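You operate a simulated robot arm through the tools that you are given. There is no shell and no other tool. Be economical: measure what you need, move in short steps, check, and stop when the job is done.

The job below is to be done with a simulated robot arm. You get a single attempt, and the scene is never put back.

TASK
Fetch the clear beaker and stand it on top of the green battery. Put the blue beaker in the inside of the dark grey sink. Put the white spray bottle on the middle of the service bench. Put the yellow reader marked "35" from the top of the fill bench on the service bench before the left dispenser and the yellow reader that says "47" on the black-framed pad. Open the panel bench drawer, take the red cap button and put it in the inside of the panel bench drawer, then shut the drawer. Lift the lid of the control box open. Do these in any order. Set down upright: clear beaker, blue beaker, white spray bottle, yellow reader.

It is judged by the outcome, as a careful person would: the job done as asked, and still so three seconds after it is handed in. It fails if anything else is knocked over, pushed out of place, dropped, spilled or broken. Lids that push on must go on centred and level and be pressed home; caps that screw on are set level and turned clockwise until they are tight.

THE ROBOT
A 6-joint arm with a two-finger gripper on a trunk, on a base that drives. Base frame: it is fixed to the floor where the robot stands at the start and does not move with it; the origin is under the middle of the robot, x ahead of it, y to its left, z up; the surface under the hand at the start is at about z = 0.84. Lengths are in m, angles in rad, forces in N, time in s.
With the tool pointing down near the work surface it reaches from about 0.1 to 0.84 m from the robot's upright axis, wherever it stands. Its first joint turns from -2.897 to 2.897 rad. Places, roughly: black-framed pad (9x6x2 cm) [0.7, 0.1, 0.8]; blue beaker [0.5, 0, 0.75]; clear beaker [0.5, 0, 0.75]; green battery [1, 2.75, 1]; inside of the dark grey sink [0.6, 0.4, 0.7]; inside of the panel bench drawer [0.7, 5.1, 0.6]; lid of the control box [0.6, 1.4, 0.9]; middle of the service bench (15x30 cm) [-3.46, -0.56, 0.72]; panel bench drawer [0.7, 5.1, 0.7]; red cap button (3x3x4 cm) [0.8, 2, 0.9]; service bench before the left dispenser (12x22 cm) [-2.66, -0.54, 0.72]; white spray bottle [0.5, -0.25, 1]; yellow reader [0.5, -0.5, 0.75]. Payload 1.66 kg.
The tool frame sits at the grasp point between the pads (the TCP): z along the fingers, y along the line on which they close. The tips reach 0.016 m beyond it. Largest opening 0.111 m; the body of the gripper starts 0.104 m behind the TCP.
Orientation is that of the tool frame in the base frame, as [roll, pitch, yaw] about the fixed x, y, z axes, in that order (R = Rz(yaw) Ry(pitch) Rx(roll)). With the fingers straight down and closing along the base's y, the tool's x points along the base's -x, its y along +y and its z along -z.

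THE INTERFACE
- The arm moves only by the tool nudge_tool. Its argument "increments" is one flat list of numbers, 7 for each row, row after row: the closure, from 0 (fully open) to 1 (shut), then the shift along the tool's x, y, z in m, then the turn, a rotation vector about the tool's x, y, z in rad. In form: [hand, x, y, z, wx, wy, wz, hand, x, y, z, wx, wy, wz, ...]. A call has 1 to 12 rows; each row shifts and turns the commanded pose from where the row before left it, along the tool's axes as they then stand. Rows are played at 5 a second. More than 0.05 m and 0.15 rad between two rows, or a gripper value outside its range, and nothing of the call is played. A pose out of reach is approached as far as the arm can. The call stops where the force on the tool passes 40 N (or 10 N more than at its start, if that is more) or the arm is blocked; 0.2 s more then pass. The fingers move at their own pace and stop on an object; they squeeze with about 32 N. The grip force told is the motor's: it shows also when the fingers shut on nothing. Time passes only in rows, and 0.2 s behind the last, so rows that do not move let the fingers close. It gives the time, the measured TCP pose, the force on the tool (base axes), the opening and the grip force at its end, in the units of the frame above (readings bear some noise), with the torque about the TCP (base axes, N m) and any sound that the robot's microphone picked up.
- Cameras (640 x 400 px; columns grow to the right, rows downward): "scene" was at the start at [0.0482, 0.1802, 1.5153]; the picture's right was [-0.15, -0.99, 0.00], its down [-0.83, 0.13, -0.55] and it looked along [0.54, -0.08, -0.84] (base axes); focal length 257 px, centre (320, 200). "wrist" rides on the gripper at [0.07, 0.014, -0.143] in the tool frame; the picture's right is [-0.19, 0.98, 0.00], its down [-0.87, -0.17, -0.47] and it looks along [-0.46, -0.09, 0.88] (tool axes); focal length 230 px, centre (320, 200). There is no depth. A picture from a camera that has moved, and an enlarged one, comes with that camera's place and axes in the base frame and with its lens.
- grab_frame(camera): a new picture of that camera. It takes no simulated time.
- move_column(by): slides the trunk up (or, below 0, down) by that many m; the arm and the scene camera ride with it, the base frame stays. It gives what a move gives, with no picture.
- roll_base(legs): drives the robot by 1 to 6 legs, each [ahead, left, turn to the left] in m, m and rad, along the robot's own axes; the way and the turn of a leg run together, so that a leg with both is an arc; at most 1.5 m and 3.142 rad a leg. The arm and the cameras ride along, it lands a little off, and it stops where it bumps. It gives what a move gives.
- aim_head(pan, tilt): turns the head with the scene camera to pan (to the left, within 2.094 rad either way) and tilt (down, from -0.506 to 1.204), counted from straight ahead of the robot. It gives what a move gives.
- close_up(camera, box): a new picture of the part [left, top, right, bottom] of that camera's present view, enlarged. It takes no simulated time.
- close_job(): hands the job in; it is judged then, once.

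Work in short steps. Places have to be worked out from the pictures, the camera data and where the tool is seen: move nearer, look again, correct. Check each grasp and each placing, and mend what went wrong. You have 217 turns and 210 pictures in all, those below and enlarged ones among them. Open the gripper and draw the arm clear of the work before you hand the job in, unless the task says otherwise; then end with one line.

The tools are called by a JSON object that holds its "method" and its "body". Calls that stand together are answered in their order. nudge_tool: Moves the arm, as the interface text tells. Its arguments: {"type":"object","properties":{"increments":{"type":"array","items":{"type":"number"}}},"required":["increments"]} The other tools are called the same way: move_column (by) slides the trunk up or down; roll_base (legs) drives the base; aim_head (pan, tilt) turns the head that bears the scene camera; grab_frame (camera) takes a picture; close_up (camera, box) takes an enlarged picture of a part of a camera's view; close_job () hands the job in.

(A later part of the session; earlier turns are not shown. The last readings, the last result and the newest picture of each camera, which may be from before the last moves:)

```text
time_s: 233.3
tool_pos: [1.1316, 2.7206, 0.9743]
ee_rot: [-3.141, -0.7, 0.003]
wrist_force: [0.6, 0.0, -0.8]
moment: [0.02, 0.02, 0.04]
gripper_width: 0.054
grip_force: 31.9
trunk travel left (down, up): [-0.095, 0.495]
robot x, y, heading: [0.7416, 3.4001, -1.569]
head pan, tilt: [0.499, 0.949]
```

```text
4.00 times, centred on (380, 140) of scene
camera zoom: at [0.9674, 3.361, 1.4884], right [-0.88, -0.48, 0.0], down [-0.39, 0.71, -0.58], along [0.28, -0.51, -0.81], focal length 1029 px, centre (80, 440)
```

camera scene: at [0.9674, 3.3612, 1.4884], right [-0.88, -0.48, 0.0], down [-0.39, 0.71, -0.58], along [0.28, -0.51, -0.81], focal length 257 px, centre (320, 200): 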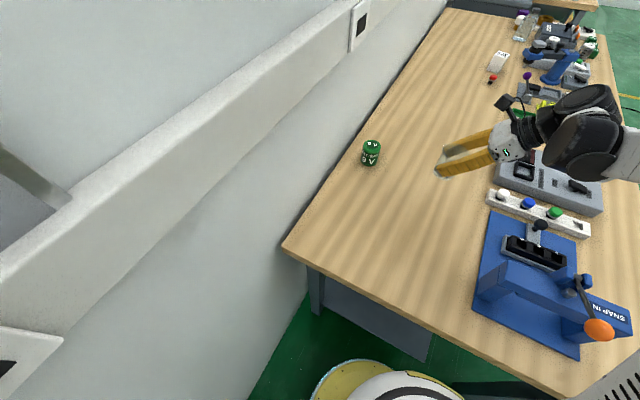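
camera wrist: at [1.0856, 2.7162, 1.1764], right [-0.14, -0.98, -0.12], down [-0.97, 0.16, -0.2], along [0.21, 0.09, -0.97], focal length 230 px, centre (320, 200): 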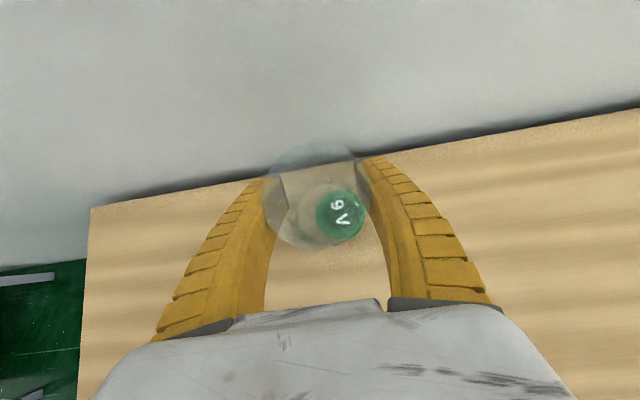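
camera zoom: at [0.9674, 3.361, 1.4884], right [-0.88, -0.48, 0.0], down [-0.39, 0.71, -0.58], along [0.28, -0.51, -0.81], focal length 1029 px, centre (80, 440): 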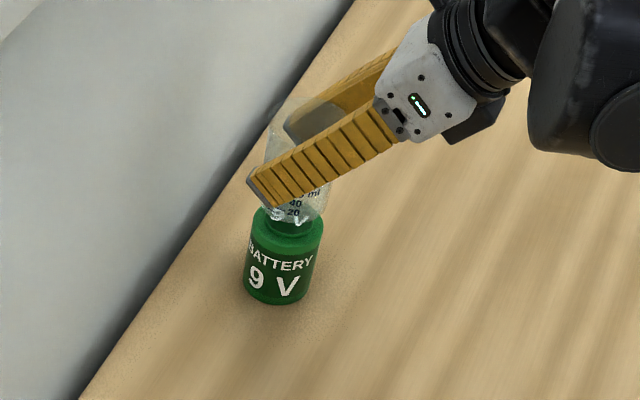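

The beaker base is centred over the battery cap. I'll continue down to contact.

{"method": "nudge_tool", "body": {"increments": [1, -0.0019, 0, 0.0023, 0, 0, 0, 1, 0, 0, 0, 0, 0, 0]}}

{"method": "nudge_tool", "body": {"increments": [1, -0.0019, 0, 0.0023, 0, 0, 0, 1, 0, 0, 0, 0, 0, 0]}}

{"method": "nudge_tool", "body": {"increments": [1, -0.0013, 0, 0.0015, 0, 0, 0, 1, 0, 0, 0, 0, 0, 0]}}

```text
time_s: 233.9
tool_pos: [1.1329, 2.7213, 0.9724]
ee_rot: [-3.141, -0.7, 0.003]
wrist_force: [-0.2, -0.5, 0.1]
moment: [-0.02, 0.01, 0.02]
gripper_width: 0.0539
grip_force: 32.5
trunk travel left (down, up): [-0.095, 0.495]
robot x, y, heading: [0.7459, 3.4038, -1.567]
head pan, tilt: [0.499, 0.949]
```

```text
time_s: 234.5
tool_pos: [1.1319, 2.7207, 0.9686]
ee_rot: [-3.141, -0.7, 0.003]
wrist_force: [-0.1, 0.3, -2.1]
moment: [-0.02, 0.0, -0.01]
gripper_width: 0.0538
grip_force: 32.3
trunk travel left (down, up): [-0.095, 0.495]
robot x, y, heading: [0.745, 3.4048, -1.57]
head pan, tilt: [0.499, 0.949]
```

```text
time_s: 235.1
tool_pos: [1.1327, 2.7215, 0.9674]
ee_rot: [-3.141, -0.699, 0.005]
wrist_force: [0.0, 0.0, 0.0]
moment: [0.03, -0.02, 0.0]
gripper_width: 0.0538
grip_force: 31.4
trunk travel left (down, up): [-0.095, 0.495]
robot x, y, heading: [0.7408, 3.4076, -1.572]
head pan, tilt: [0.499, 0.949]
```

{"method": "nudge_tool", "body": {"increments": [1, -0.0013, 0, 0.0015, 0, 0, 0, 1, 0, 0, 0, 0, 0, 0]}}

{"method": "nudge_tool", "body": {"increments": [1, -0.0013, 0, 0.0015, 0, 0, 0, 1, 0, 0, 0, 0, 0, 0]}}

{"method": "nudge_tool", "body": {"increments": [1, -0.0013, 0, 0.0015, 0, 0, 0, 1, 0, 0, 0, 0, 0, 0]}}

{"method": "close_up", "body": {"camera": "wrist", "box": [240, 120, 400, 280]}}

```text
time_s: 235.7
tool_pos: [1.1331, 2.7209, 0.9656]
ee_rot: [-3.141, -0.699, 0.004]
wrist_force: [0.1, 0.0, -0.7]
moment: [0.0, -0.03, -0.01]
gripper_width: 0.0538
grip_force: 32.2
trunk travel left (down, up): [-0.095, 0.495]
robot x, y, heading: [0.7424, 3.4051, -1.569]
head pan, tilt: [0.499, 0.949]
```

```text
time_s: 236.3
tool_pos: [1.1323, 2.7199, 0.9637]
ee_rot: [3.142, -0.701, 0.005]
wrist_force: [0.1, -0.1, -1.0]
moment: [-0.02, -0.01, -0.02]
gripper_width: 0.0539
grip_force: 32.1
trunk travel left (down, up): [-0.095, 0.495]
robot x, y, heading: [0.7441, 3.4027, -1.566]
head pan, tilt: [0.499, 0.949]
```

```text
time_s: 236.9
tool_pos: [1.1321, 2.7215, 0.9604]
ee_rot: [-3.141, -0.7, 0.003]
wrist_force: [0.2, -0.2, 0.2]
moment: [-0.01, 0.01, -0.02]
gripper_width: 0.0538
grip_force: 31.7
trunk travel left (down, up): [-0.095, 0.495]
robot x, y, heading: [0.7464, 3.4031, -1.571]
head pan, tilt: [0.499, 0.949]
```

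```text
2.50 times, centred on (320, 200) of wrist
camera zoom: at [1.0939, 2.7057, 1.1156], right [-0.14, -0.98, -0.12], down [-0.97, 0.16, -0.2], along [0.21, 0.09, -0.97], focal length 575 px, centre (320, 200)
```

zoom: 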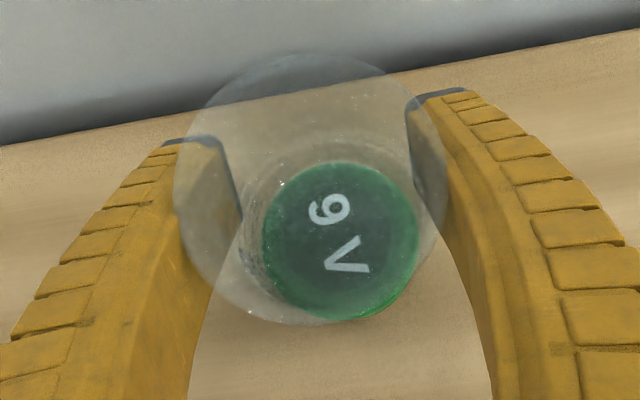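

{"method": "nudge_tool", "body": {"increments": [1, -0.0025, 0, 0, 0, 0, 0, 1, 0, 0, 0.0021, 0, 0, 0]}}

{"method": "nudge_tool", "body": {"increments": [1, -0.0013, 0, 0.0015, 0, 0, 0, 1, 0, 0, 0, 0, 0, 0]}}

{"method": "nudge_tool", "body": {"increments": [1, -0.0013, 0, 0.0015, 0, 0, 0, 1, 0, 0, 0, 0, 0, 0]}}

{"method": "nudge_tool", "body": {"increments": [1, -0.0013, 0, 0.0015, 0, 0, 0, 1, 0, 0, 0, 0, 0, 0]}}

```text
time_s: 237.5
tool_pos: [1.1294, 2.7213, 0.9573]
ee_rot: [3.139, -0.701, 0.004]
wrist_force: [-1.6, -2.8, 12.0]
moment: [-0.13, 0.18, 0.01]
gripper_width: 0.0538
grip_force: 32.0
trunk travel left (down, up): [-0.095, 0.495]
robot x, y, heading: [0.7452, 3.4057, -1.569]
head pan, tilt: [0.499, 0.949]
```

```text
time_s: 238.1
tool_pos: [1.1316, 2.7222, 0.9569]
ee_rot: [3.14, -0.703, 0.003]
wrist_force: [1.2, -8.0, 23.3]
moment: [-0.18, -0.02, 0.07]
gripper_width: 0.0542
grip_force: 32.5
trunk travel left (down, up): [-0.095, 0.495]
robot x, y, heading: [0.7422, 3.4057, -1.575]
head pan, tilt: [0.499, 0.949]
```

```text
time_s: 238.7
tool_pos: [1.1318, 2.7228, 0.9545]
ee_rot: [3.14, -0.698, 0.003]
wrist_force: [1.3, -4.1, 23.4]
moment: [-0.1, 0.01, 0.02]
gripper_width: 0.054
grip_force: 32.3
trunk travel left (down, up): [-0.095, 0.495]
robot x, y, heading: [0.7432, 3.4024, -1.568]
head pan, tilt: [0.499, 0.949]
```

```text
time_s: 239.3
tool_pos: [1.1315, 2.7214, 0.9525]
ee_rot: [3.14, -0.699, 0.006]
wrist_force: [2.2, -1.2, 21.8]
moment: [0.04, 0.03, 0.02]
gripper_width: 0.0542
grip_force: 32.1
trunk travel left (down, up): [-0.095, 0.495]
robot x, y, heading: [0.7461, 3.403, -1.569]
head pan, tilt: [0.499, 0.949]
```

It's seated on the battery. I'll look before releasing.

{"method": "close_up", "body": {"camera": "scene", "box": [330, 90, 430, 190]}}

{"method": "nudge_tool", "body": {"increments": [1, 0.0006, 0, -0.0008, 0, 0, 0, 0.48, 0, 0, 0, 0, 0, 0, 0.42, 0, 0, 0, 0, 0, 0, 0.3, 0, 0, 0, 0, 0, 0, 0.1, 0, 0, 0, 0, 0, 0, 0.1, 0, 0, 0, 0, 0, 0]}}

{"method": "close_up", "body": {"camera": "scene", "box": [330, 90, 430, 190]}}

{"method": "grab_frame", "body": {"camera": "wrist"}}

```text
4.00 times, centred on (380, 140) of scene
camera zoom: at [0.9665, 3.3631, 1.4886], right [-0.88, -0.48, 0.0], down [-0.39, 0.71, -0.58], along [0.28, -0.51, -0.81], focal length 1029 px, centre (80, 440)
```

zoom: 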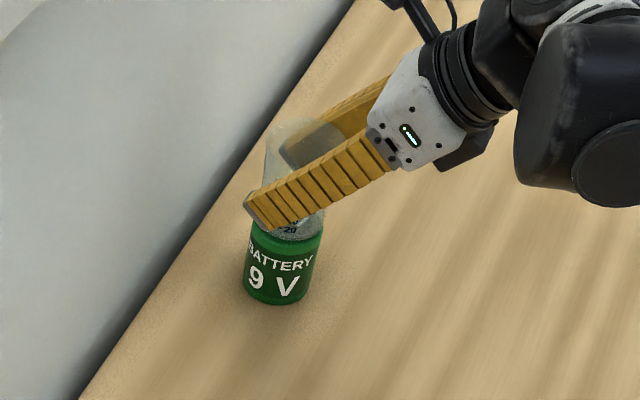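

```text
time_s: 240.7
tool_pos: [1.1298, 2.7206, 0.9522]
ee_rot: [3.141, -0.7, 0.004]
wrist_force: [0.0, -0.7, -0.6]
moment: [0.01, -0.01, 0.01]
gripper_width: 0.1006
grip_force: 0.8
trunk travel left (down, up): [-0.095, 0.495]
robot x, y, heading: [0.7473, 3.4031, -1.568]
head pan, tilt: [0.499, 0.949]
```

```text
4.00 times, centred on (380, 140) of scene
camera zoom: at [0.9674, 3.361, 1.4884], right [-0.88, -0.48, 0.0], down [-0.39, 0.71, -0.58], along [0.28, -0.51, -0.81], focal length 1029 px, centre (80, 440)
```

zoom: 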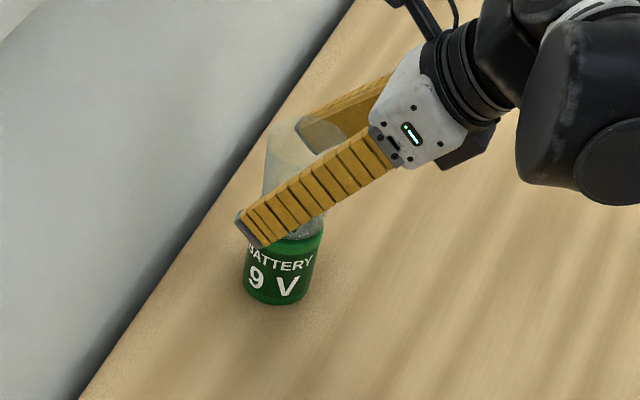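

```text
108 pictures are left
camera wrist: at [1.0924, 2.7052, 1.1075], right [-0.14, -0.98, -0.12], down [-0.97, 0.16, -0.2], along [0.21, 0.09, -0.97], focal length 230 px, centre (320, 200)
```

wrist: 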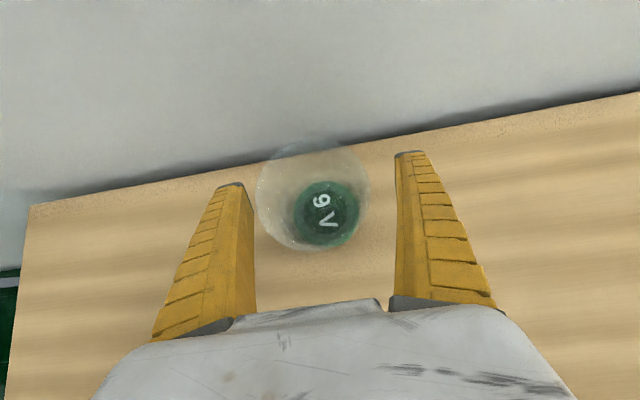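

The beaker stands on its own. I'll withdraw along the tool axis.

{"method": "nudge_tool", "body": {"increments": [0.05, 0, 0, -0.02, 0, 0, 0, 0, 0, 0, -0.03, 0, 0, 0, 0, 0, 0, -0.04, 0, 0, 0, 0, 0, 0, -0.045, 0, 0, 0, 0, 0, 0, -0.045, 0, 0, 0]}}

{"method": "grab_frame", "body": {"camera": "scene"}}

{"method": "close_up", "body": {"camera": "scene", "box": [330, 90, 430, 190]}}

```text
time_s: 241.9
tool_pos: [1.0156, 2.7216, 1.0909]
ee_rot: [3.14, -0.7, 0.004]
wrist_force: [0.1, -0.1, -0.5]
moment: [0.0, -0.01, -0.02]
gripper_width: 0.1107
grip_force: 0.0
trunk travel left (down, up): [-0.095, 0.495]
robot x, y, heading: [0.7472, 3.4018, -1.567]
head pan, tilt: [0.499, 0.949]
```

```text
107 pictures are left
camera scene: at [0.9671, 3.3613, 1.4884], right [-0.88, -0.48, 0.0], down [-0.39, 0.71, -0.58], along [0.28, -0.51, -0.81], focal length 257 px, centre (320, 200)
```

scene: 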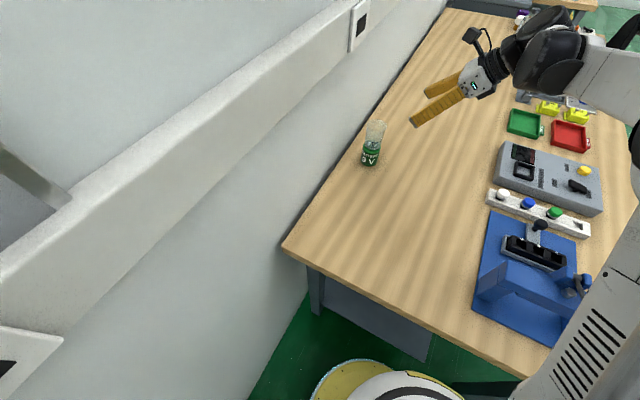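

```text
4.00 times, centred on (380, 140) of scene
camera zoom: at [0.9671, 3.3613, 1.4884], right [-0.88, -0.48, 0.0], down [-0.39, 0.71, -0.58], along [0.28, -0.51, -0.81], focal length 1029 px, centre (80, 440)
```

zoom: 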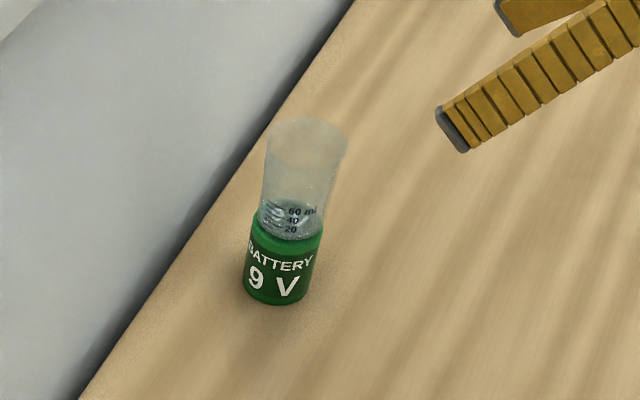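

The beaker stands squarely on the battery. I'll level and retract the arm with the trunk raised, then drive out the way I came, toward the panel bench drawer.

{"method": "move_column", "body": {"by": 0.2}}

{"method": "nudge_tool", "body": {"increments": [0, 0, 0, -0.02, 0, -0.14, 0, 0, 0, 0, -0.02, 0, -0.14, 0, 0, 0, 0, 0, 0, -0.14, 0, 0, 0, 0, 0, 0, -0.14, 0, 0, 0, 0, 0, 0, -0.14, 0, 0, -0.04, -0.028, 0, 0, 0, 0, 0, -0.04, -0.028, 0, 0, 0, 0, 0, -0.04, -0.028, 0, 0, 0, 0, 0, -0.04, -0.028, 0, 0, 0, 0, 0, -0.04, -0.028, 0, 0, 0, 0, 0, -0.04, -0.028, 0, 0, 0, 0]}}

{"method": "roll_base", "body": {"legs": [[0, -0.7, 0], [0, -0.7, 0]]}}

{"method": "aim_head", "body": {"pan": 2.0, "tilt": 0.6}}

{"method": "grab_frame", "body": {"camera": "scene"}}

```text
time_s: 244.0
tool_pos: [1.0154, 2.7206, 1.29]
ee_rot: [3.141, -0.7, 0.003]
wrist_force: [0.3, 0.9, -0.2]
moment: [0.01, 0.0, -0.02]
gripper_width: 0.1109
grip_force: 0.0
trunk travel left (down, up): [-0.295, 0.295]
robot x, y, heading: [0.7457, 3.4031, -1.574]
head pan, tilt: [0.499, 0.949]
```

```text
time_s: 246.4
tool_pos: [0.7513, 2.8872, 1.3226]
ee_rot: [3.139, 0.002, 0.003]
wrist_force: [-0.5, 0.0, -0.8]
moment: [0.0, -0.01, -0.01]
gripper_width: 0.1109
grip_force: 0.0
trunk travel left (down, up): [-0.295, 0.295]
robot x, y, heading: [0.7437, 3.4038, -1.57]
head pan, tilt: [0.499, 0.949]
```

```text
time_s: 253.7
tool_pos: [-0.6371, 2.8827, 1.3229]
ee_rot: [-3.141, 0.0, -0.006]
wrist_force: [-0.9, -0.5, -0.6]
moment: [0.0, -0.01, 0.02]
gripper_width: 0.1106
grip_force: 0.0
trunk travel left (down, up): [-0.295, 0.295]
robot x, y, heading: [-0.6417, 3.398, -1.575]
head pan, tilt: [0.499, 0.949]
```

```text
time_s: 255.3
tool_pos: [-0.6366, 2.8828, 1.3217]
ee_rot: [-3.141, 0.002, -0.005]
wrist_force: [-1.1, 0.0, 0.3]
moment: [0.0, -0.02, 0.03]
gripper_width: 0.1109
grip_force: 0.1
trunk travel left (down, up): [-0.295, 0.295]
robot x, y, heading: [-0.6451, 3.3981, -1.578]
head pan, tilt: [2.0, 0.6]
```

```text
105 pictures are left
camera scene: at [-0.3715, 3.456, 1.7168], right [0.41, -0.91, 0.0], down [-0.52, -0.23, -0.82], along [0.75, 0.34, -0.57], focal length 257 px, centre (320, 200)
```

scene: 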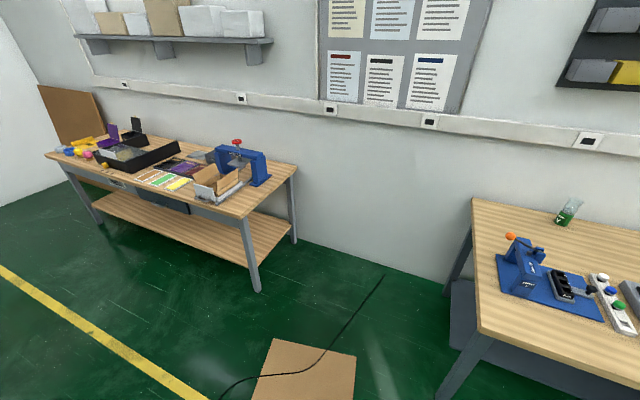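

{"method": "close_up", "body": {"camera": "scene", "box": [30, 110, 310, 290]}}

```text
2.22 times, centred on (170, 200) of scene
camera zoom: at [-0.3715, 3.456, 1.7168], right [0.41, -0.91, 0.0], down [-0.52, -0.23, -0.82], along [0.75, 0.34, -0.57], focal length 572 px, centre (653, 200)
```

zoom: 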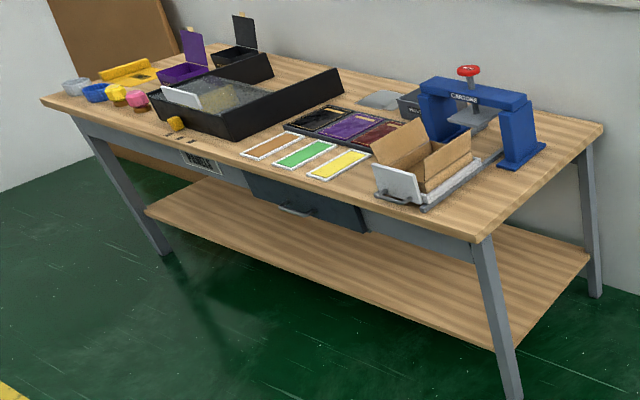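

I see the drawer with its bar handle. I'll turn to heading 0 and slide left to y≈5.0, with the trunk lowered.

{"method": "roll_base", "body": {"legs": [[0, 0, 1.575], [0, 1.5, 0], [0, 0.12, 0]]}}

{"method": "move_column", "body": {"by": -0.25}}

{"method": "aim_head", "body": {"pan": 0.0, "tilt": 0.6}}

{"method": "grab_frame", "body": {"camera": "scene"}}

{"method": "close_up", "body": {"camera": "scene", "box": [220, 140, 420, 290]}}

```text
time_s: 267.4
tool_pos: [-0.0944, 5.0197, 1.3232]
ee_rot: [-3.141, 0.003, 1.548]
wrist_force: [-0.1, 0.7, 0.6]
moment: [-0.07, -0.04, 0.03]
gripper_width: 0.1111
grip_force: 0.1
trunk travel left (down, up): [-0.295, 0.295]
robot x, y, heading: [-0.6105, 5.0253, -0.026]
head pan, tilt: [2.0, 0.6]
```

```text
time_s: 269.9
tool_pos: [-0.096, 5.0165, 1.072]
ee_rot: [-3.141, -0.001, 1.548]
wrist_force: [-0.1, -0.2, -0.3]
moment: [0.02, 0.01, 0.01]
gripper_width: 0.1111
grip_force: 0.0
trunk travel left (down, up): [-0.045, 0.545]
robot x, y, heading: [-0.6133, 5.0214, -0.028]
head pan, tilt: [2.0, 0.6]
```

```text
time_s: 271.9
tool_pos: [-0.0964, 5.0179, 1.072]
ee_rot: [3.141, -0.001, 1.548]
wrist_force: [-0.1, 1.4, 1.8]
moment: [0.01, 0.02, -0.03]
gripper_width: 0.111
grip_force: 0.0
trunk travel left (down, up): [-0.045, 0.545]
robot x, y, heading: [-0.6196, 5.0213, -0.024]
head pan, tilt: [0.0, 0.6]
```

```text
103 pictures are left
camera scene: at [-0.541, 5.2122, 1.4668], right [-0.02, -1.0, 0.0], down [-0.56, 0.01, -0.83], along [0.82, -0.02, -0.56], focal length 257 px, centre (320, 200)
```

scene: 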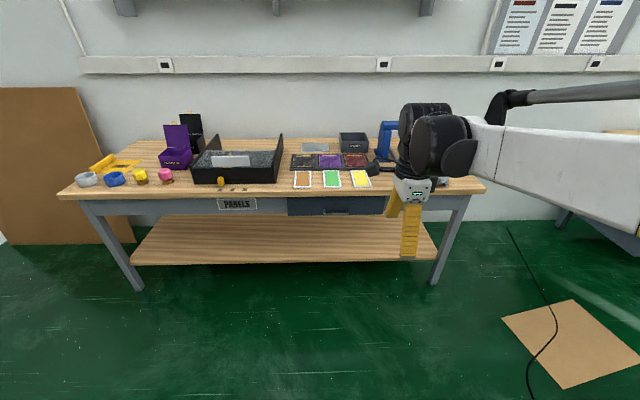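

```text
2.67 times, centred on (320, 215) of scene
camera zoom: at [-0.541, 5.2122, 1.4668], right [-0.02, -1.0, 0.0], down [-0.56, 0.01, -0.83], along [0.82, -0.02, -0.56], focal length 686 px, centre (320, 160)
```

zoom: 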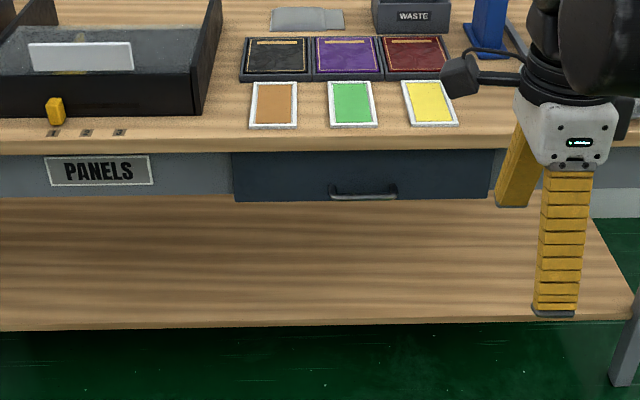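

The handle is at about (0.40, 5.11, 0.755). I'll align the base and rotate the hand to point forward, closing vertically.

{"method": "roll_base", "body": {"legs": [[0, 0.085, 0.025]]}}

{"method": "nudge_tool", "body": {"increments": [0, 0, 0.04, 0, -0.131, 0, 0, 0, 0, 0.04, 0, -0.131, 0, 0, 0, 0, 0, 0, -0.131, 0, 0, 0, 0, 0, 0, -0.131, 0, 0, 0, 0, 0, 0, -0.131, 0, 0, 0, 0, 0, 0, -0.131, 0, 0, 0, 0, 0, 0, -0.131, 0, 0, 0, 0, 0, 0, -0.131, 0, 0, 0, 0, 0, 0, -0.131, 0, 0, 0, 0, 0, 0, -0.131, 0, 0, 0, 0, 0, 0, -0.131, 0, 0, 0, 0, 0, 0, -0.131, 0, 0]}}

{"method": "grab_frame", "body": {"camera": "scene"}}

{"method": "grab_frame", "body": {"camera": "wrist"}}

```text
time_s: 273.0
tool_pos: [-0.0951, 5.1163, 1.0714]
ee_rot: [3.14, 0.0, 1.574]
wrist_force: [-0.1, 0.5, -0.7]
moment: [-0.01, 0.01, -0.02]
gripper_width: 0.1108
grip_force: 0.0
trunk travel left (down, up): [-0.045, 0.545]
robot x, y, heading: [-0.6112, 5.1075, 0.0]
head pan, tilt: [0.0, 0.6]
```

```text
time_s: 275.6
tool_pos: [-0.0167, 5.1155, 1.079]
ee_rot: [1.616, 0.002, 1.566]
wrist_force: [-0.1, 0.3, -1.0]
moment: [-0.02, -0.02, 0.01]
gripper_width: 0.1109
grip_force: 0.1
out of reach, approached as far as the arm can: row 12
trunk travel left (down, up): [-0.045, 0.545]
robot x, y, heading: [-0.6092, 5.1091, 0.005]
head pan, tilt: [0.0, 0.6]
```

```text
101 pictures are left
camera scene: at [-0.5457, 5.2981, 1.4668], right [0.0, -1.0, 0.0], down [-0.56, 0.0, -0.83], along [0.83, 0.0, -0.56], focal length 257 px, centre (320, 200)
```

scene: 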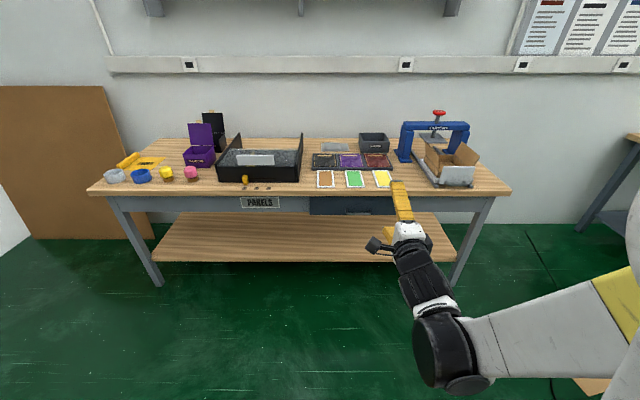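

```text
100 pictures are left
camera wrist: at [-0.1577, 5.1828, 1.0994], right [0.04, -0.19, 0.98], down [-0.48, -0.86, -0.15], along [0.88, -0.47, -0.13], focal length 230 px, centre (320, 200)
```

wrist: 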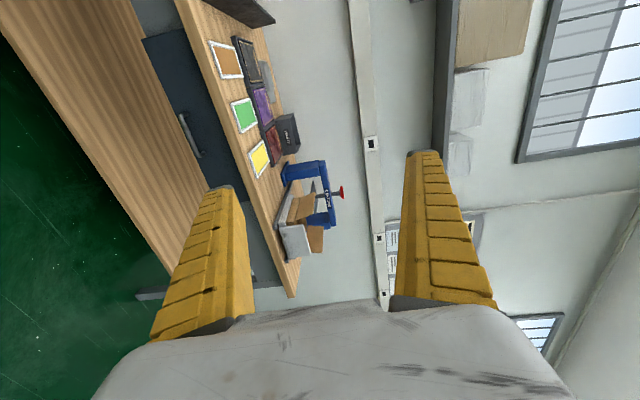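

The hand points forward, a hair downward. I'll lower it to the handle height of about 0.755.

{"method": "nudge_tool", "body": {"increments": [0, 0, -0.046, 0, 0, 0, 0, 0, 0, -0.046, 0, 0, 0, 0, 0, 0, -0.046, 0, 0, 0, 0, 0, 0, -0.046, 0, 0, 0, 0, 0, 0, -0.046, 0, 0, 0, 0, 0, 0, -0.046, 0, 0, 0, 0, 0, 0, -0.046, 0, 0, 0, 0]}}

{"method": "grab_frame", "body": {"camera": "wrist"}}

{"method": "grab_frame", "body": {"camera": "scene"}}

```text
time_s: 277.2
tool_pos: [0.0952, 5.1226, 0.9782]
ee_rot: [1.621, 0.0, 1.565]
wrist_force: [-1.0, -0.3, 0.2]
moment: [0.03, -0.04, 0.01]
gripper_width: 0.1111
grip_force: 0.1
out of reach, approached as far as the arm can: row 1, 2, 3, 4, 5, 6, 7
trunk travel left (down, up): [-0.045, 0.545]
robot x, y, heading: [-0.611, 5.1055, -0.002]
head pan, tilt: [0.0, 0.6]
```

```text
99 pictures are left
camera wrist: at [-0.0463, 5.1921, 1.0003], right [0.05, -0.19, 0.98], down [-0.48, -0.86, -0.14], along [0.87, -0.47, -0.13], focal length 230 px, centre (320, 200)
```

wrist: 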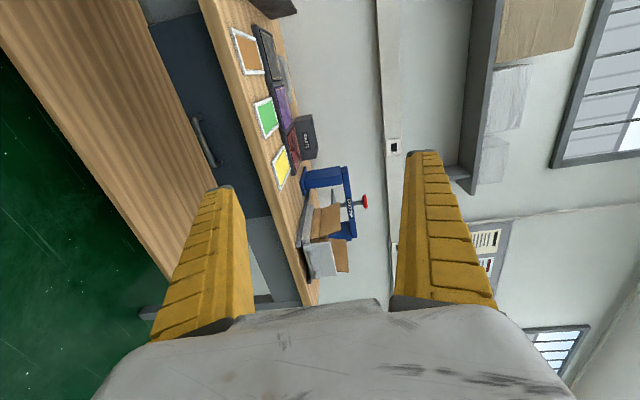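

```text
98 pictures are left
camera scene: at [-0.545, 5.2981, 1.4667], right [0.0, -1.0, 0.0], down [-0.57, 0.0, -0.82], along [0.82, 0.0, -0.57], focal length 257 px, centre (320, 200)
```

scene: 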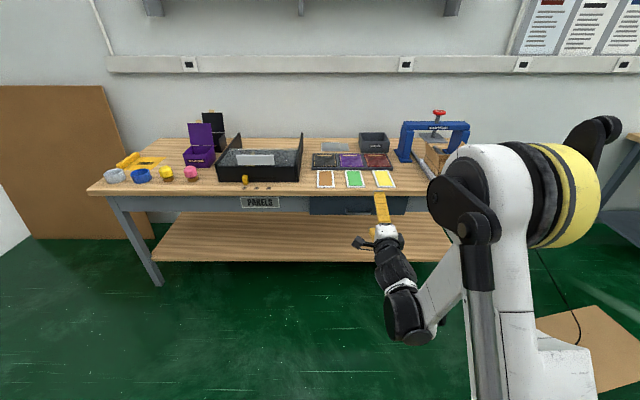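

A fully horizontal hand can't get that low. I'll look closer at the handle and plan a 45° approach.

{"method": "close_up", "body": {"camera": "wrist", "box": [140, 60, 300, 220]}}

{"method": "close_up", "body": {"camera": "scene", "box": [290, 170, 430, 260]}}

```text
2.50 times, centred on (220, 140) of wrist
camera zoom: at [-0.0463, 5.1921, 1.0003], right [0.05, -0.19, 0.98], down [-0.48, -0.86, -0.14], along [0.87, -0.47, -0.13], focal length 575 px, centre (570, 350)
```

zoom: 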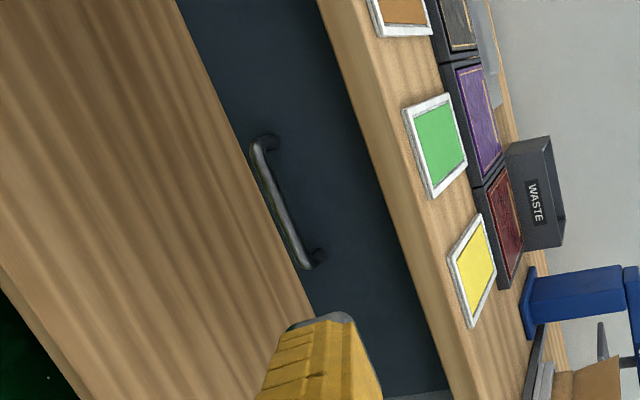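

```text
4.44 times, centred on (360, 215) of scene
camera zoom: at [-0.545, 5.2981, 1.4667], right [0.0, -1.0, 0.0], down [-0.57, 0.0, -0.82], along [0.82, 0.0, -0.57], focal length 1143 px, centre (142, 133)
```

zoom: 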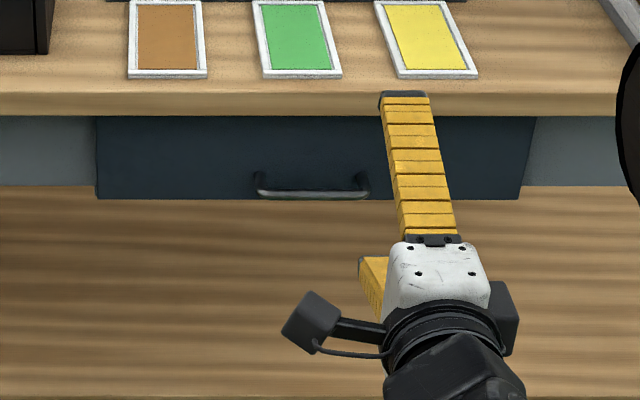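

The handle bar is at about (0.40, 5.119, 0.731), standing about 3 cm off the drawer face. I'll rotate the hand back to 45° down-forward and check the pose.

{"method": "nudge_tool", "body": {"increments": [0.5, 0, 0, 0, 0.131, 0, 0, 0.6, 0, 0, 0, 0.131, 0, 0, 0.6, 0, 0, 0, 0.131, 0, 0, 0.6, 0, 0, 0, 0.131, 0, 0, 0.6, 0, 0, 0, 0.131, 0, 0, 0.6, 0, 0, 0, 0.131, 0, 0]}}

{"method": "move_column", "body": {"by": -0.045}}

```text
time_s: 278.6
tool_pos: [0.0959, 5.122, 0.9779]
ee_rot: [2.405, 0.001, 1.565]
wrist_force: [0.3, 0.5, -1.3]
moment: [0.02, -0.01, 0.0]
gripper_width: 0.0467
grip_force: 1.6
trunk travel left (down, up): [-0.045, 0.545]
robot x, y, heading: [-0.6096, 5.1074, 0.001]
head pan, tilt: [0.0, 0.6]
```

```text
time_s: 279.4
tool_pos: [0.0962, 5.1212, 0.9332]
ee_rot: [2.404, 0.0, 1.564]
wrist_force: [0.2, 0.6, 0.5]
moment: [-0.04, -0.03, 0.03]
gripper_width: 0.0469
grip_force: 1.7
trunk travel left (down, up): [0.0, 0.59]
robot x, y, heading: [-0.6134, 5.1035, 0.002]
head pan, tilt: [0.0, 0.6]
```

I'll bring the hand to the handle height while still clear of the bench.

{"method": "nudge_tool", "body": {"increments": [0.6, 0, -0.0417, 0.0162, 0, 0, 0, 0.6, 0, -0.0417, 0.0162, 0, 0, 0, 0.6, 0, -0.0417, 0.0162, 0, 0, 0, 0.6, 0, -0.0417, 0.0162, 0, 0, 0, 0.6, 0, -0.0417, 0.0162, 0, 0, 0]}}

{"method": "grab_frame", "body": {"camera": "wrist"}}

{"method": "grab_frame", "body": {"camera": "scene"}}

```text
time_s: 280.6
tool_pos: [0.0148, 5.1218, 0.7592]
ee_rot: [2.407, 0.0, 1.566]
wrist_force: [-1.6, -0.1, 0.6]
moment: [-0.01, -0.01, -0.02]
gripper_width: 0.0466
grip_force: 1.5
out of reach, approached as far as the arm can: row 5
trunk travel left (down, up): [0.0, 0.59]
robot x, y, heading: [-0.6125, 5.1068, 0.002]
head pan, tilt: [0.0, 0.6]
```

```text
95 pictures are left
camera wrist: at [-0.0703, 5.1904, 0.8743], right [0.73, -0.19, 0.66], down [-0.44, -0.86, 0.24], along [0.52, -0.47, -0.71], focal length 230 px, centre (320, 200)
```

wrist: 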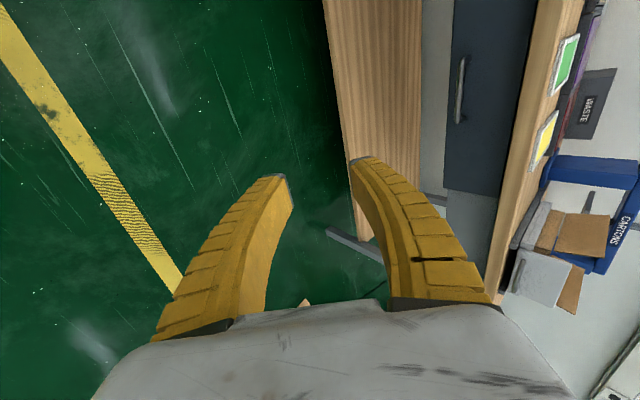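

```text
94 pictures are left
camera scene: at [-0.5455, 5.298, 1.4219], right [0.0, -1.0, 0.0], down [-0.56, 0.0, -0.83], along [0.83, 0.0, -0.56], focal length 257 px, centre (320, 200)
```

scene: 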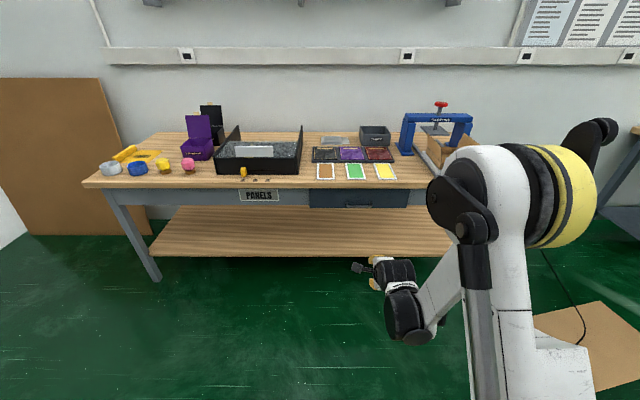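

Low reach improves with a steeper hand and more extension. I'll tilt to about 62° down, extend, and test the height in free space.

{"method": "nudge_tool", "body": {"increments": [0.6, 0, 0, 0, 0.125, 0, 0, 0.6, 0, 0, 0, 0.125, 0, 0, 0.6, 0, 0.0305, 0.0387, 0, 0, 0, 0.6, 0, 0.0305, 0.0387, 0, 0, 0]}}

```text
time_s: 281.6
tool_pos: [0.1054, 5.1229, 0.7173]
ee_rot: [2.655, -0.001, 1.565]
wrist_force: [0.0, -0.8, 0.4]
moment: [-0.01, 0.04, 0.02]
gripper_width: 0.0466
grip_force: 1.7
trunk travel left (down, up): [0.0, 0.59]
robot x, y, heading: [-0.6134, 5.1105, 0.001]
head pan, tilt: [0.0, 0.6]
```

Reachable. I'll rise slightly, drive forward, and look at the handle closely.

{"method": "nudge_tool", "body": {"increments": [0.6, 0, 0.014, -0.0265, 0, 0, 0, 0.6, 0, 0.014, -0.0265, 0, 0, 0]}}

{"method": "roll_base", "body": {"legs": [[0.22, 0, 0]]}}

{"method": "grab_frame", "body": {"camera": "wrist"}}

{"method": "grab_frame", "body": {"camera": "scene"}}

```text
time_s: 282.2
tool_pos: [0.1057, 5.1221, 0.7763]
ee_rot: [2.655, 0.0, 1.566]
wrist_force: [-0.4, -0.3, 0.8]
moment: [0.0, 0.05, 0.01]
gripper_width: 0.0465
grip_force: 1.6
trunk travel left (down, up): [0.0, 0.59]
robot x, y, heading: [-0.6127, 5.1072, -0.001]
head pan, tilt: [0.0, 0.6]
```

```text
time_s: 283.9
tool_pos: [0.3263, 5.13, 0.7769]
ee_rot: [2.654, -0.002, 1.573]
wrist_force: [-0.4, -0.1, 0.3]
moment: [0.03, -0.03, 0.04]
gripper_width: 0.0469
grip_force: 1.7
trunk travel left (down, up): [0.0, 0.59]
robot x, y, heading: [-0.3916, 5.1105, 0.007]
head pan, tilt: [0.0, 0.6]
```

```text
93 pictures are left
camera wrist: at [0.2706, 5.1977, 0.9099], right [0.87, -0.19, 0.46], down [-0.37, -0.87, 0.34], along [0.34, -0.46, -0.82], focal length 230 px, centre (320, 200)
```

wrist: 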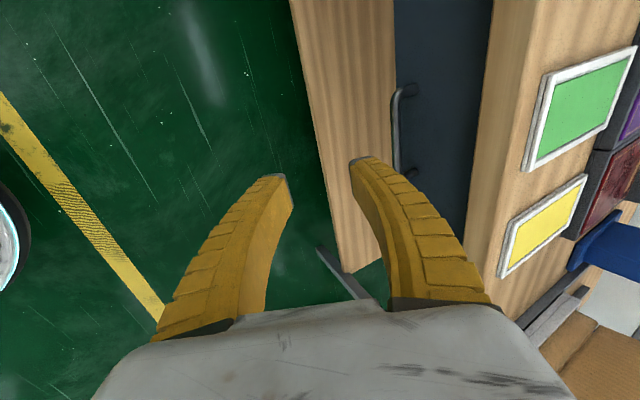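

```text
92 pictures are left
camera scene: at [-0.3272, 5.3001, 1.4218], right [0.01, -1.0, 0.0], down [-0.56, -0.01, -0.82], along [0.82, 0.01, -0.57], focal length 257 px, centre (320, 200)
```

scene: 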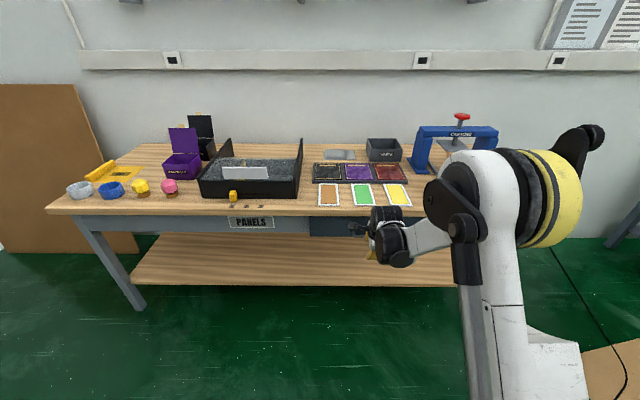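

{"method": "close_up", "body": {"camera": "wrist", "box": [330, 60, 490, 200]}}

{"method": "close_up", "body": {"camera": "scene", "box": [290, 190, 430, 290]}}

```text
2.86 times, centred on (410, 130) of wrist
camera zoom: at [0.2706, 5.1977, 0.9099], right [0.87, -0.19, 0.46], down [-0.37, -0.87, 0.34], along [0.34, -0.46, -0.82], focal length 657 px, centre (63, 400)
```

zoom: 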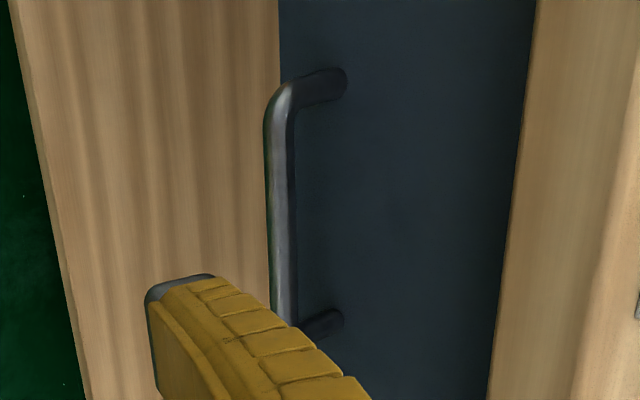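

```text
4.00 times, centred on (360, 240) of scene
camera zoom: at [-0.3272, 5.3001, 1.4218], right [0.01, -1.0, 0.0], down [-0.56, -0.01, -0.82], along [0.82, 0.01, -0.57], focal length 1029 px, centre (160, 40)
```

zoom: 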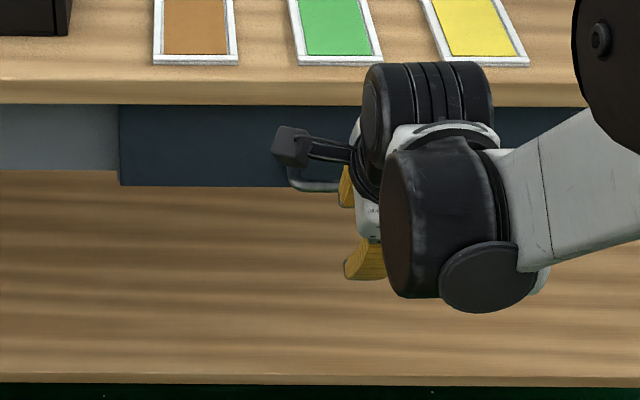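

Triangulating the wrist views puts the handle at about (0.508, 5.107, 0.665); this bench is lower than the others. I'll drive 0.1 m closer and move to a pre-grasp above and in front of the bar.

{"method": "roll_base", "body": {"legs": [[0.1, 0, -0.007]]}}

{"method": "nudge_tool", "body": {"increments": [0.6, -0.0115, 0.006, 0.035, 0, 0, 0, 0.6, -0.0115, 0.006, 0.035, 0, 0, 0]}}

{"method": "grab_frame", "body": {"camera": "wrist"}}

```text
time_s: 285.1
tool_pos: [0.4257, 5.1255, 0.7761]
ee_rot: [2.654, 0.0, 1.568]
wrist_force: [-0.7, 0.2, 0.3]
moment: [0.03, -0.01, 0.03]
gripper_width: 0.0469
grip_force: 1.9
trunk travel left (down, up): [0.0, 0.59]
robot x, y, heading: [-0.292, 5.1114, 0.001]
head pan, tilt: [0.0, 0.6]
```

```text
time_s: 285.7
tool_pos: [0.4714, 5.1019, 0.7196]
ee_rot: [2.652, 0.001, 1.567]
wrist_force: [0.1, -0.3, -0.2]
moment: [-0.01, 0.04, 0.0]
gripper_width: 0.0466
grip_force: 1.8
trunk travel left (down, up): [0.0, 0.59]
robot x, y, heading: [-0.2936, 5.1134, 0.005]
head pan, tilt: [0.0, 0.6]
```

```text
89 pictures are left
camera wrist: at [0.4168, 5.1711, 0.8523], right [0.87, -0.19, 0.46], down [-0.37, -0.86, 0.34], along [0.33, -0.47, -0.82], focal length 230 px, centre (320, 200)
```

wrist: 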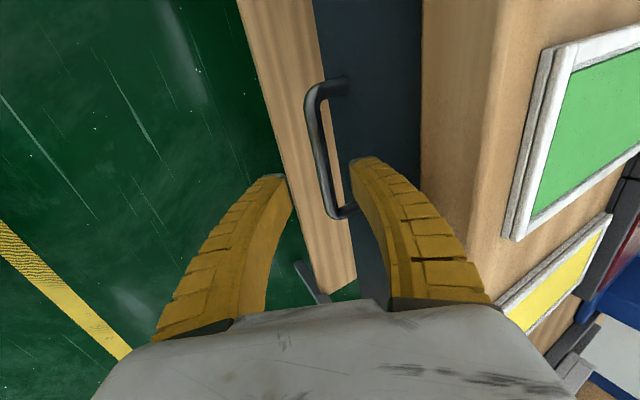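

The bar lies straight ahead along the tool axis, about 75 mm away. I'll narrow the opening to about 30 mm and advance 68 mm.

{"method": "nudge_tool", "body": {"increments": [0.73, 0, 0, 0.0, 0, 0, 0, 0.73, 0, 0, 0.03, 0, 0, 0, 0.73, 0, 0, 0.02, 0, 0, 0, 0.73, 0, 0, 0.0, 0, 0, 0]}}

{"method": "grab_frame", "body": {"camera": "wrist"}}

```text
time_s: 286.7
tool_pos: [0.4928, 5.1013, 0.6746]
ee_rot: [2.654, 0.0, 1.566]
wrist_force: [0.4, 0.0, 0.9]
moment: [0.03, -0.03, 0.02]
gripper_width: 0.0327
grip_force: 1.6
trunk travel left (down, up): [0.0, 0.59]
robot x, y, heading: [-0.2943, 5.1054, 0.0]
head pan, tilt: [0.0, 0.6]
```

```text
88 pictures are left
camera wrist: at [0.4387, 5.1703, 0.8092], right [0.87, -0.19, 0.46], down [-0.37, -0.86, 0.34], along [0.33, -0.47, -0.82], focal length 230 px, centre (320, 200)
```

wrist: 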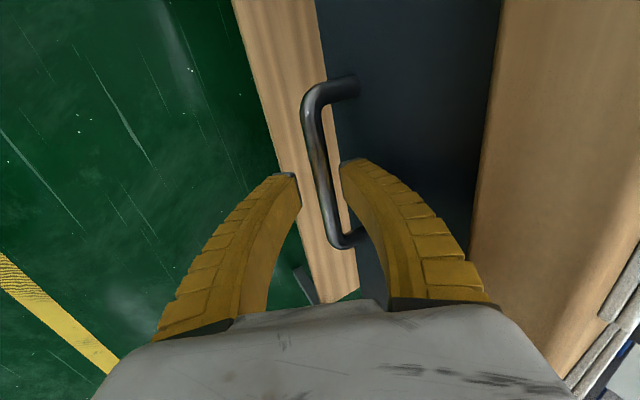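

The bar is entering between the fingers. I'll advance 20 mm more and close.

{"method": "nudge_tool", "body": {"increments": [0.73, 0, 0, 0.02, 0, 0, 0, 0.73, 0, 0, 0, 0, 0, 0, 1, 0, 0, 0, 0, 0, 0, 1, 0, 0, 0, 0, 0, 0, 1, 0, 0, 0, 0, 0, 0]}}

{"method": "grab_frame", "body": {"camera": "wrist"}}

```text
time_s: 287.9
tool_pos: [0.5039, 5.1007, 0.6566]
ee_rot: [2.656, 0.001, 1.568]
wrist_force: [-1.6, 0.5, -23.8]
moment: [0.04, -0.09, 0.07]
gripper_width: 0.0059
grip_force: 30.2
trunk travel left (down, up): [0.0, 0.59]
robot x, y, heading: [-0.2936, 5.1121, 0.006]
head pan, tilt: [0.0, 0.6]
```

```text
87 pictures are left
camera wrist: at [0.4491, 5.1701, 0.7902], right [0.87, -0.19, 0.46], down [-0.37, -0.86, 0.34], along [0.33, -0.46, -0.82], focal length 230 px, centre (320, 200)
```

wrist: 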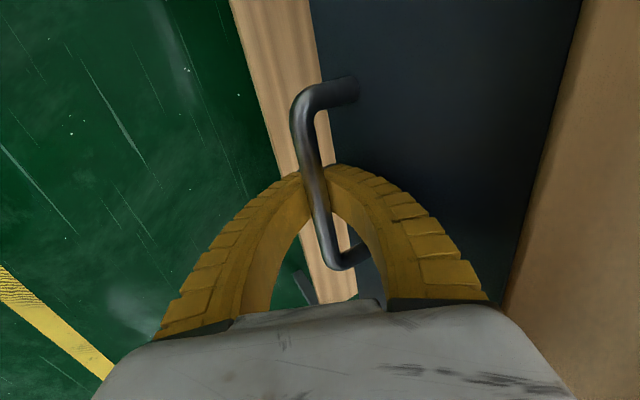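

The bar is clasped. I'll test-pull 2 cm with the arm.

{"method": "nudge_tool", "body": {"increments": [1, 0, -0.0089, -0.0047, 0, 0, 0, 1, 0, -0.0089, -0.0047, 0, 0, 0, 1, 0, 0, 0, 0, 0, 0]}}

{"method": "grab_frame", "body": {"camera": "wrist"}}

```text
time_s: 288.7
tool_pos: [0.4842, 5.1024, 0.6562]
ee_rot: [2.657, 0.0, 1.567]
wrist_force: [1.2, -3.3, -22.0]
moment: [-0.12, -0.12, 0.14]
gripper_width: 0.0063
grip_force: 30.7
trunk travel left (down, up): [0.0, 0.59]
robot x, y, heading: [-0.2947, 5.1094, 0.003]
head pan, tilt: [0.0, 0.6]
```

```text
86 pictures are left
camera wrist: at [0.4289, 5.1702, 0.79], right [0.87, -0.19, 0.46], down [-0.37, -0.86, 0.34], along [0.33, -0.47, -0.82], focal length 230 px, centre (320, 200)
```

wrist: 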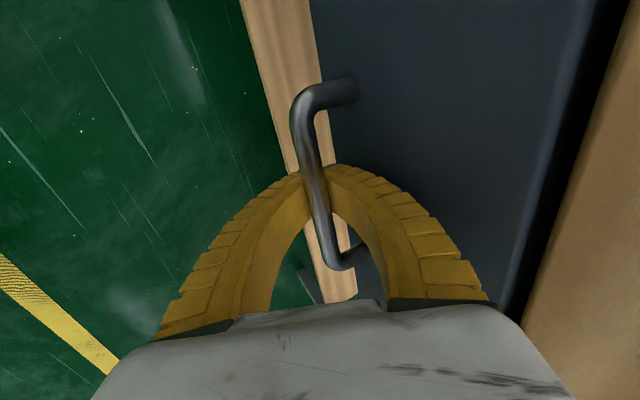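

The drawer is coming out. I'll pull it further by backing the base 0.18 m.

{"method": "roll_base", "body": {"legs": [[-0.18, 0, 0]]}}

{"method": "grab_frame", "body": {"camera": "wrist"}}

{"method": "grab_frame", "body": {"camera": "scene"}}

```text
time_s: 290.2
tool_pos: [0.3047, 5.1019, 0.6558]
ee_rot: [2.657, 0.0, 1.568]
wrist_force: [-0.8, 1.4, -23.2]
moment: [-0.07, -0.11, 0.19]
gripper_width: 0.006
grip_force: 29.9
trunk travel left (down, up): [0.0, 0.59]
robot x, y, heading: [-0.4738, 5.1108, 0.001]
head pan, tilt: [0.0, 0.6]
```

```text
85 pictures are left
camera wrist: at [0.2503, 5.17, 0.7898], right [0.87, -0.19, 0.46], down [-0.37, -0.86, 0.34], along [0.33, -0.46, -0.82], focal length 230 px, centre (320, 200)
```

wrist: 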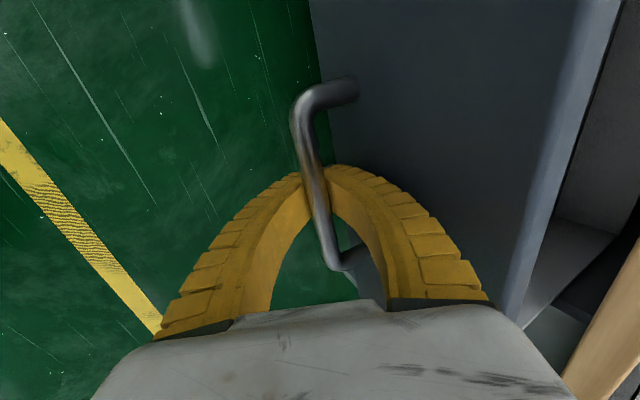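

```text
84 pictures are left
camera scene: at [-0.4021, 5.2998, 1.4216], right [0.0, -1.0, 0.0], down [-0.57, 0.0, -0.82], along [0.82, 0.0, -0.57], focal length 257 px, centre (320, 200)
```

scene: 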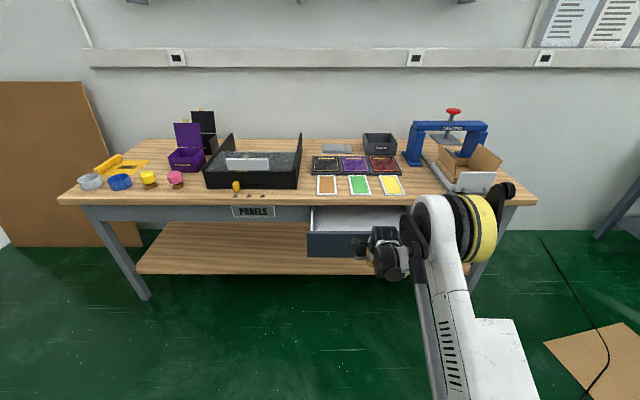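

The drawer is open by about 0.2 m. I'll release the bar and back out along the tool axis.

{"method": "nudge_tool", "body": {"increments": [0.75, 0, 0, 0, 0, 0, 0, 0.73, 0, 0, 0, 0, 0, 0, 0.73, 0, 0, -0.03, 0, 0, 0, 0.73, 0, 0, -0.045, 0, 0, 0, 0.73, 0, 0, -0.045, 0, 0, 0]}}

{"method": "roll_base", "body": {"legs": [[-0.25, 0, 0]]}}

{"method": "grab_frame", "body": {"camera": "scene"}}

```text
time_s: 291.4
tool_pos: [0.248, 5.1012, 0.7631]
ee_rot: [2.654, 0.001, 1.568]
wrist_force: [-1.1, 0.0, -0.6]
moment: [0.03, 0.0, 0.03]
gripper_width: 0.0325
grip_force: 1.8
trunk travel left (down, up): [0.0, 0.59]
robot x, y, heading: [-0.4694, 5.1086, 0.006]
head pan, tilt: [0.0, 0.6]
```

```text
time_s: 293.2
tool_pos: [0.0207, 5.1009, 0.7623]
ee_rot: [2.654, 0.001, 1.566]
wrist_force: [-0.3, 0.7, -0.6]
moment: [0.0, 0.01, 0.0]
gripper_width: 0.0328
grip_force: 1.8
trunk travel left (down, up): [0.0, 0.59]
robot x, y, heading: [-0.6947, 5.1093, 0.007]
head pan, tilt: [0.0, 0.6]
stopped in leg 1: the robot was blocked; the commanded pose is now the measured one
```

```text
83 pictures are left
camera scene: at [-0.6314, 5.2989, 1.4218], right [0.0, -1.0, 0.0], down [-0.56, 0.0, -0.83], along [0.83, 0.0, -0.56], focal length 257 px, centre (320, 200)
```

scene: 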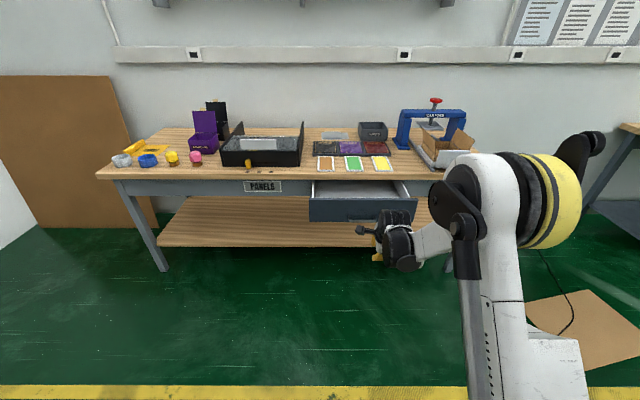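

Something behind blocked me. I'll look around.

{"method": "aim_head", "body": {"pan": 2.09, "tilt": 0.9}}

{"method": "grab_frame", "body": {"camera": "scene"}}

{"method": "aim_head", "body": {"pan": -2.09, "tilt": 0.6}}

{"method": "grab_frame", "body": {"camera": "scene"}}

```text
time_s: 295.2
tool_pos: [0.0205, 5.1017, 0.7636]
ee_rot: [2.655, -0.001, 1.565]
wrist_force: [0.4, -0.9, -0.1]
moment: [0.01, 0.02, -0.01]
gripper_width: 0.0325
grip_force: 1.4
trunk travel left (down, up): [0.0, 0.59]
robot x, y, heading: [-0.6967, 5.108, 0.003]
head pan, tilt: [2.089, 0.901]
```

```text
82 pictures are left
camera scene: at [-0.7569, 5.364, 1.397], right [0.87, 0.5, 0.0], down [0.39, -0.68, -0.62], along [-0.31, 0.54, -0.78], focal length 257 px, centre (320, 200)
```

scene: 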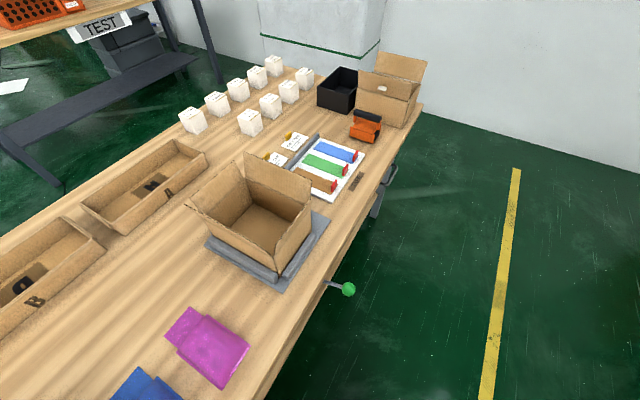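

```text
time_s: 298.6
tool_pos: [0.0213, 5.1014, 0.7628]
ee_rot: [2.656, 0.0, 1.568]
wrist_force: [-0.5, 0.6, 0.2]
moment: [-0.01, 0.02, -0.01]
gripper_width: 0.0327
grip_force: 1.6
trunk travel left (down, up): [0.0, 0.59]
robot x, y, heading: [-0.6997, 5.1101, 0.002]
head pan, tilt: [-2.089, 0.6]
```

```text
81 pictures are left
camera scene: at [-0.7628, 5.2216, 1.4218], right [-0.87, 0.49, 0.0], down [0.28, 0.49, -0.83], along [-0.41, -0.72, -0.56], focal length 257 px, centre (320, 200)
```

scene: 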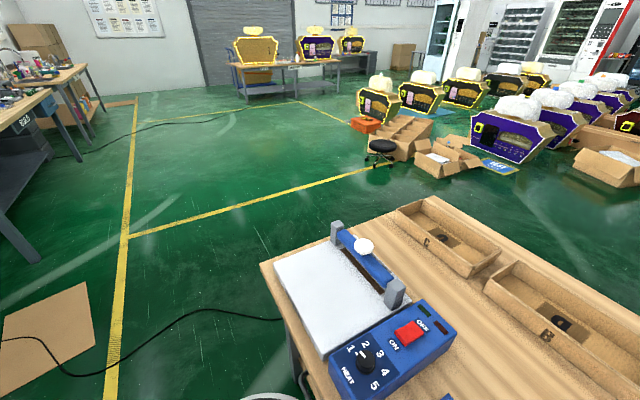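

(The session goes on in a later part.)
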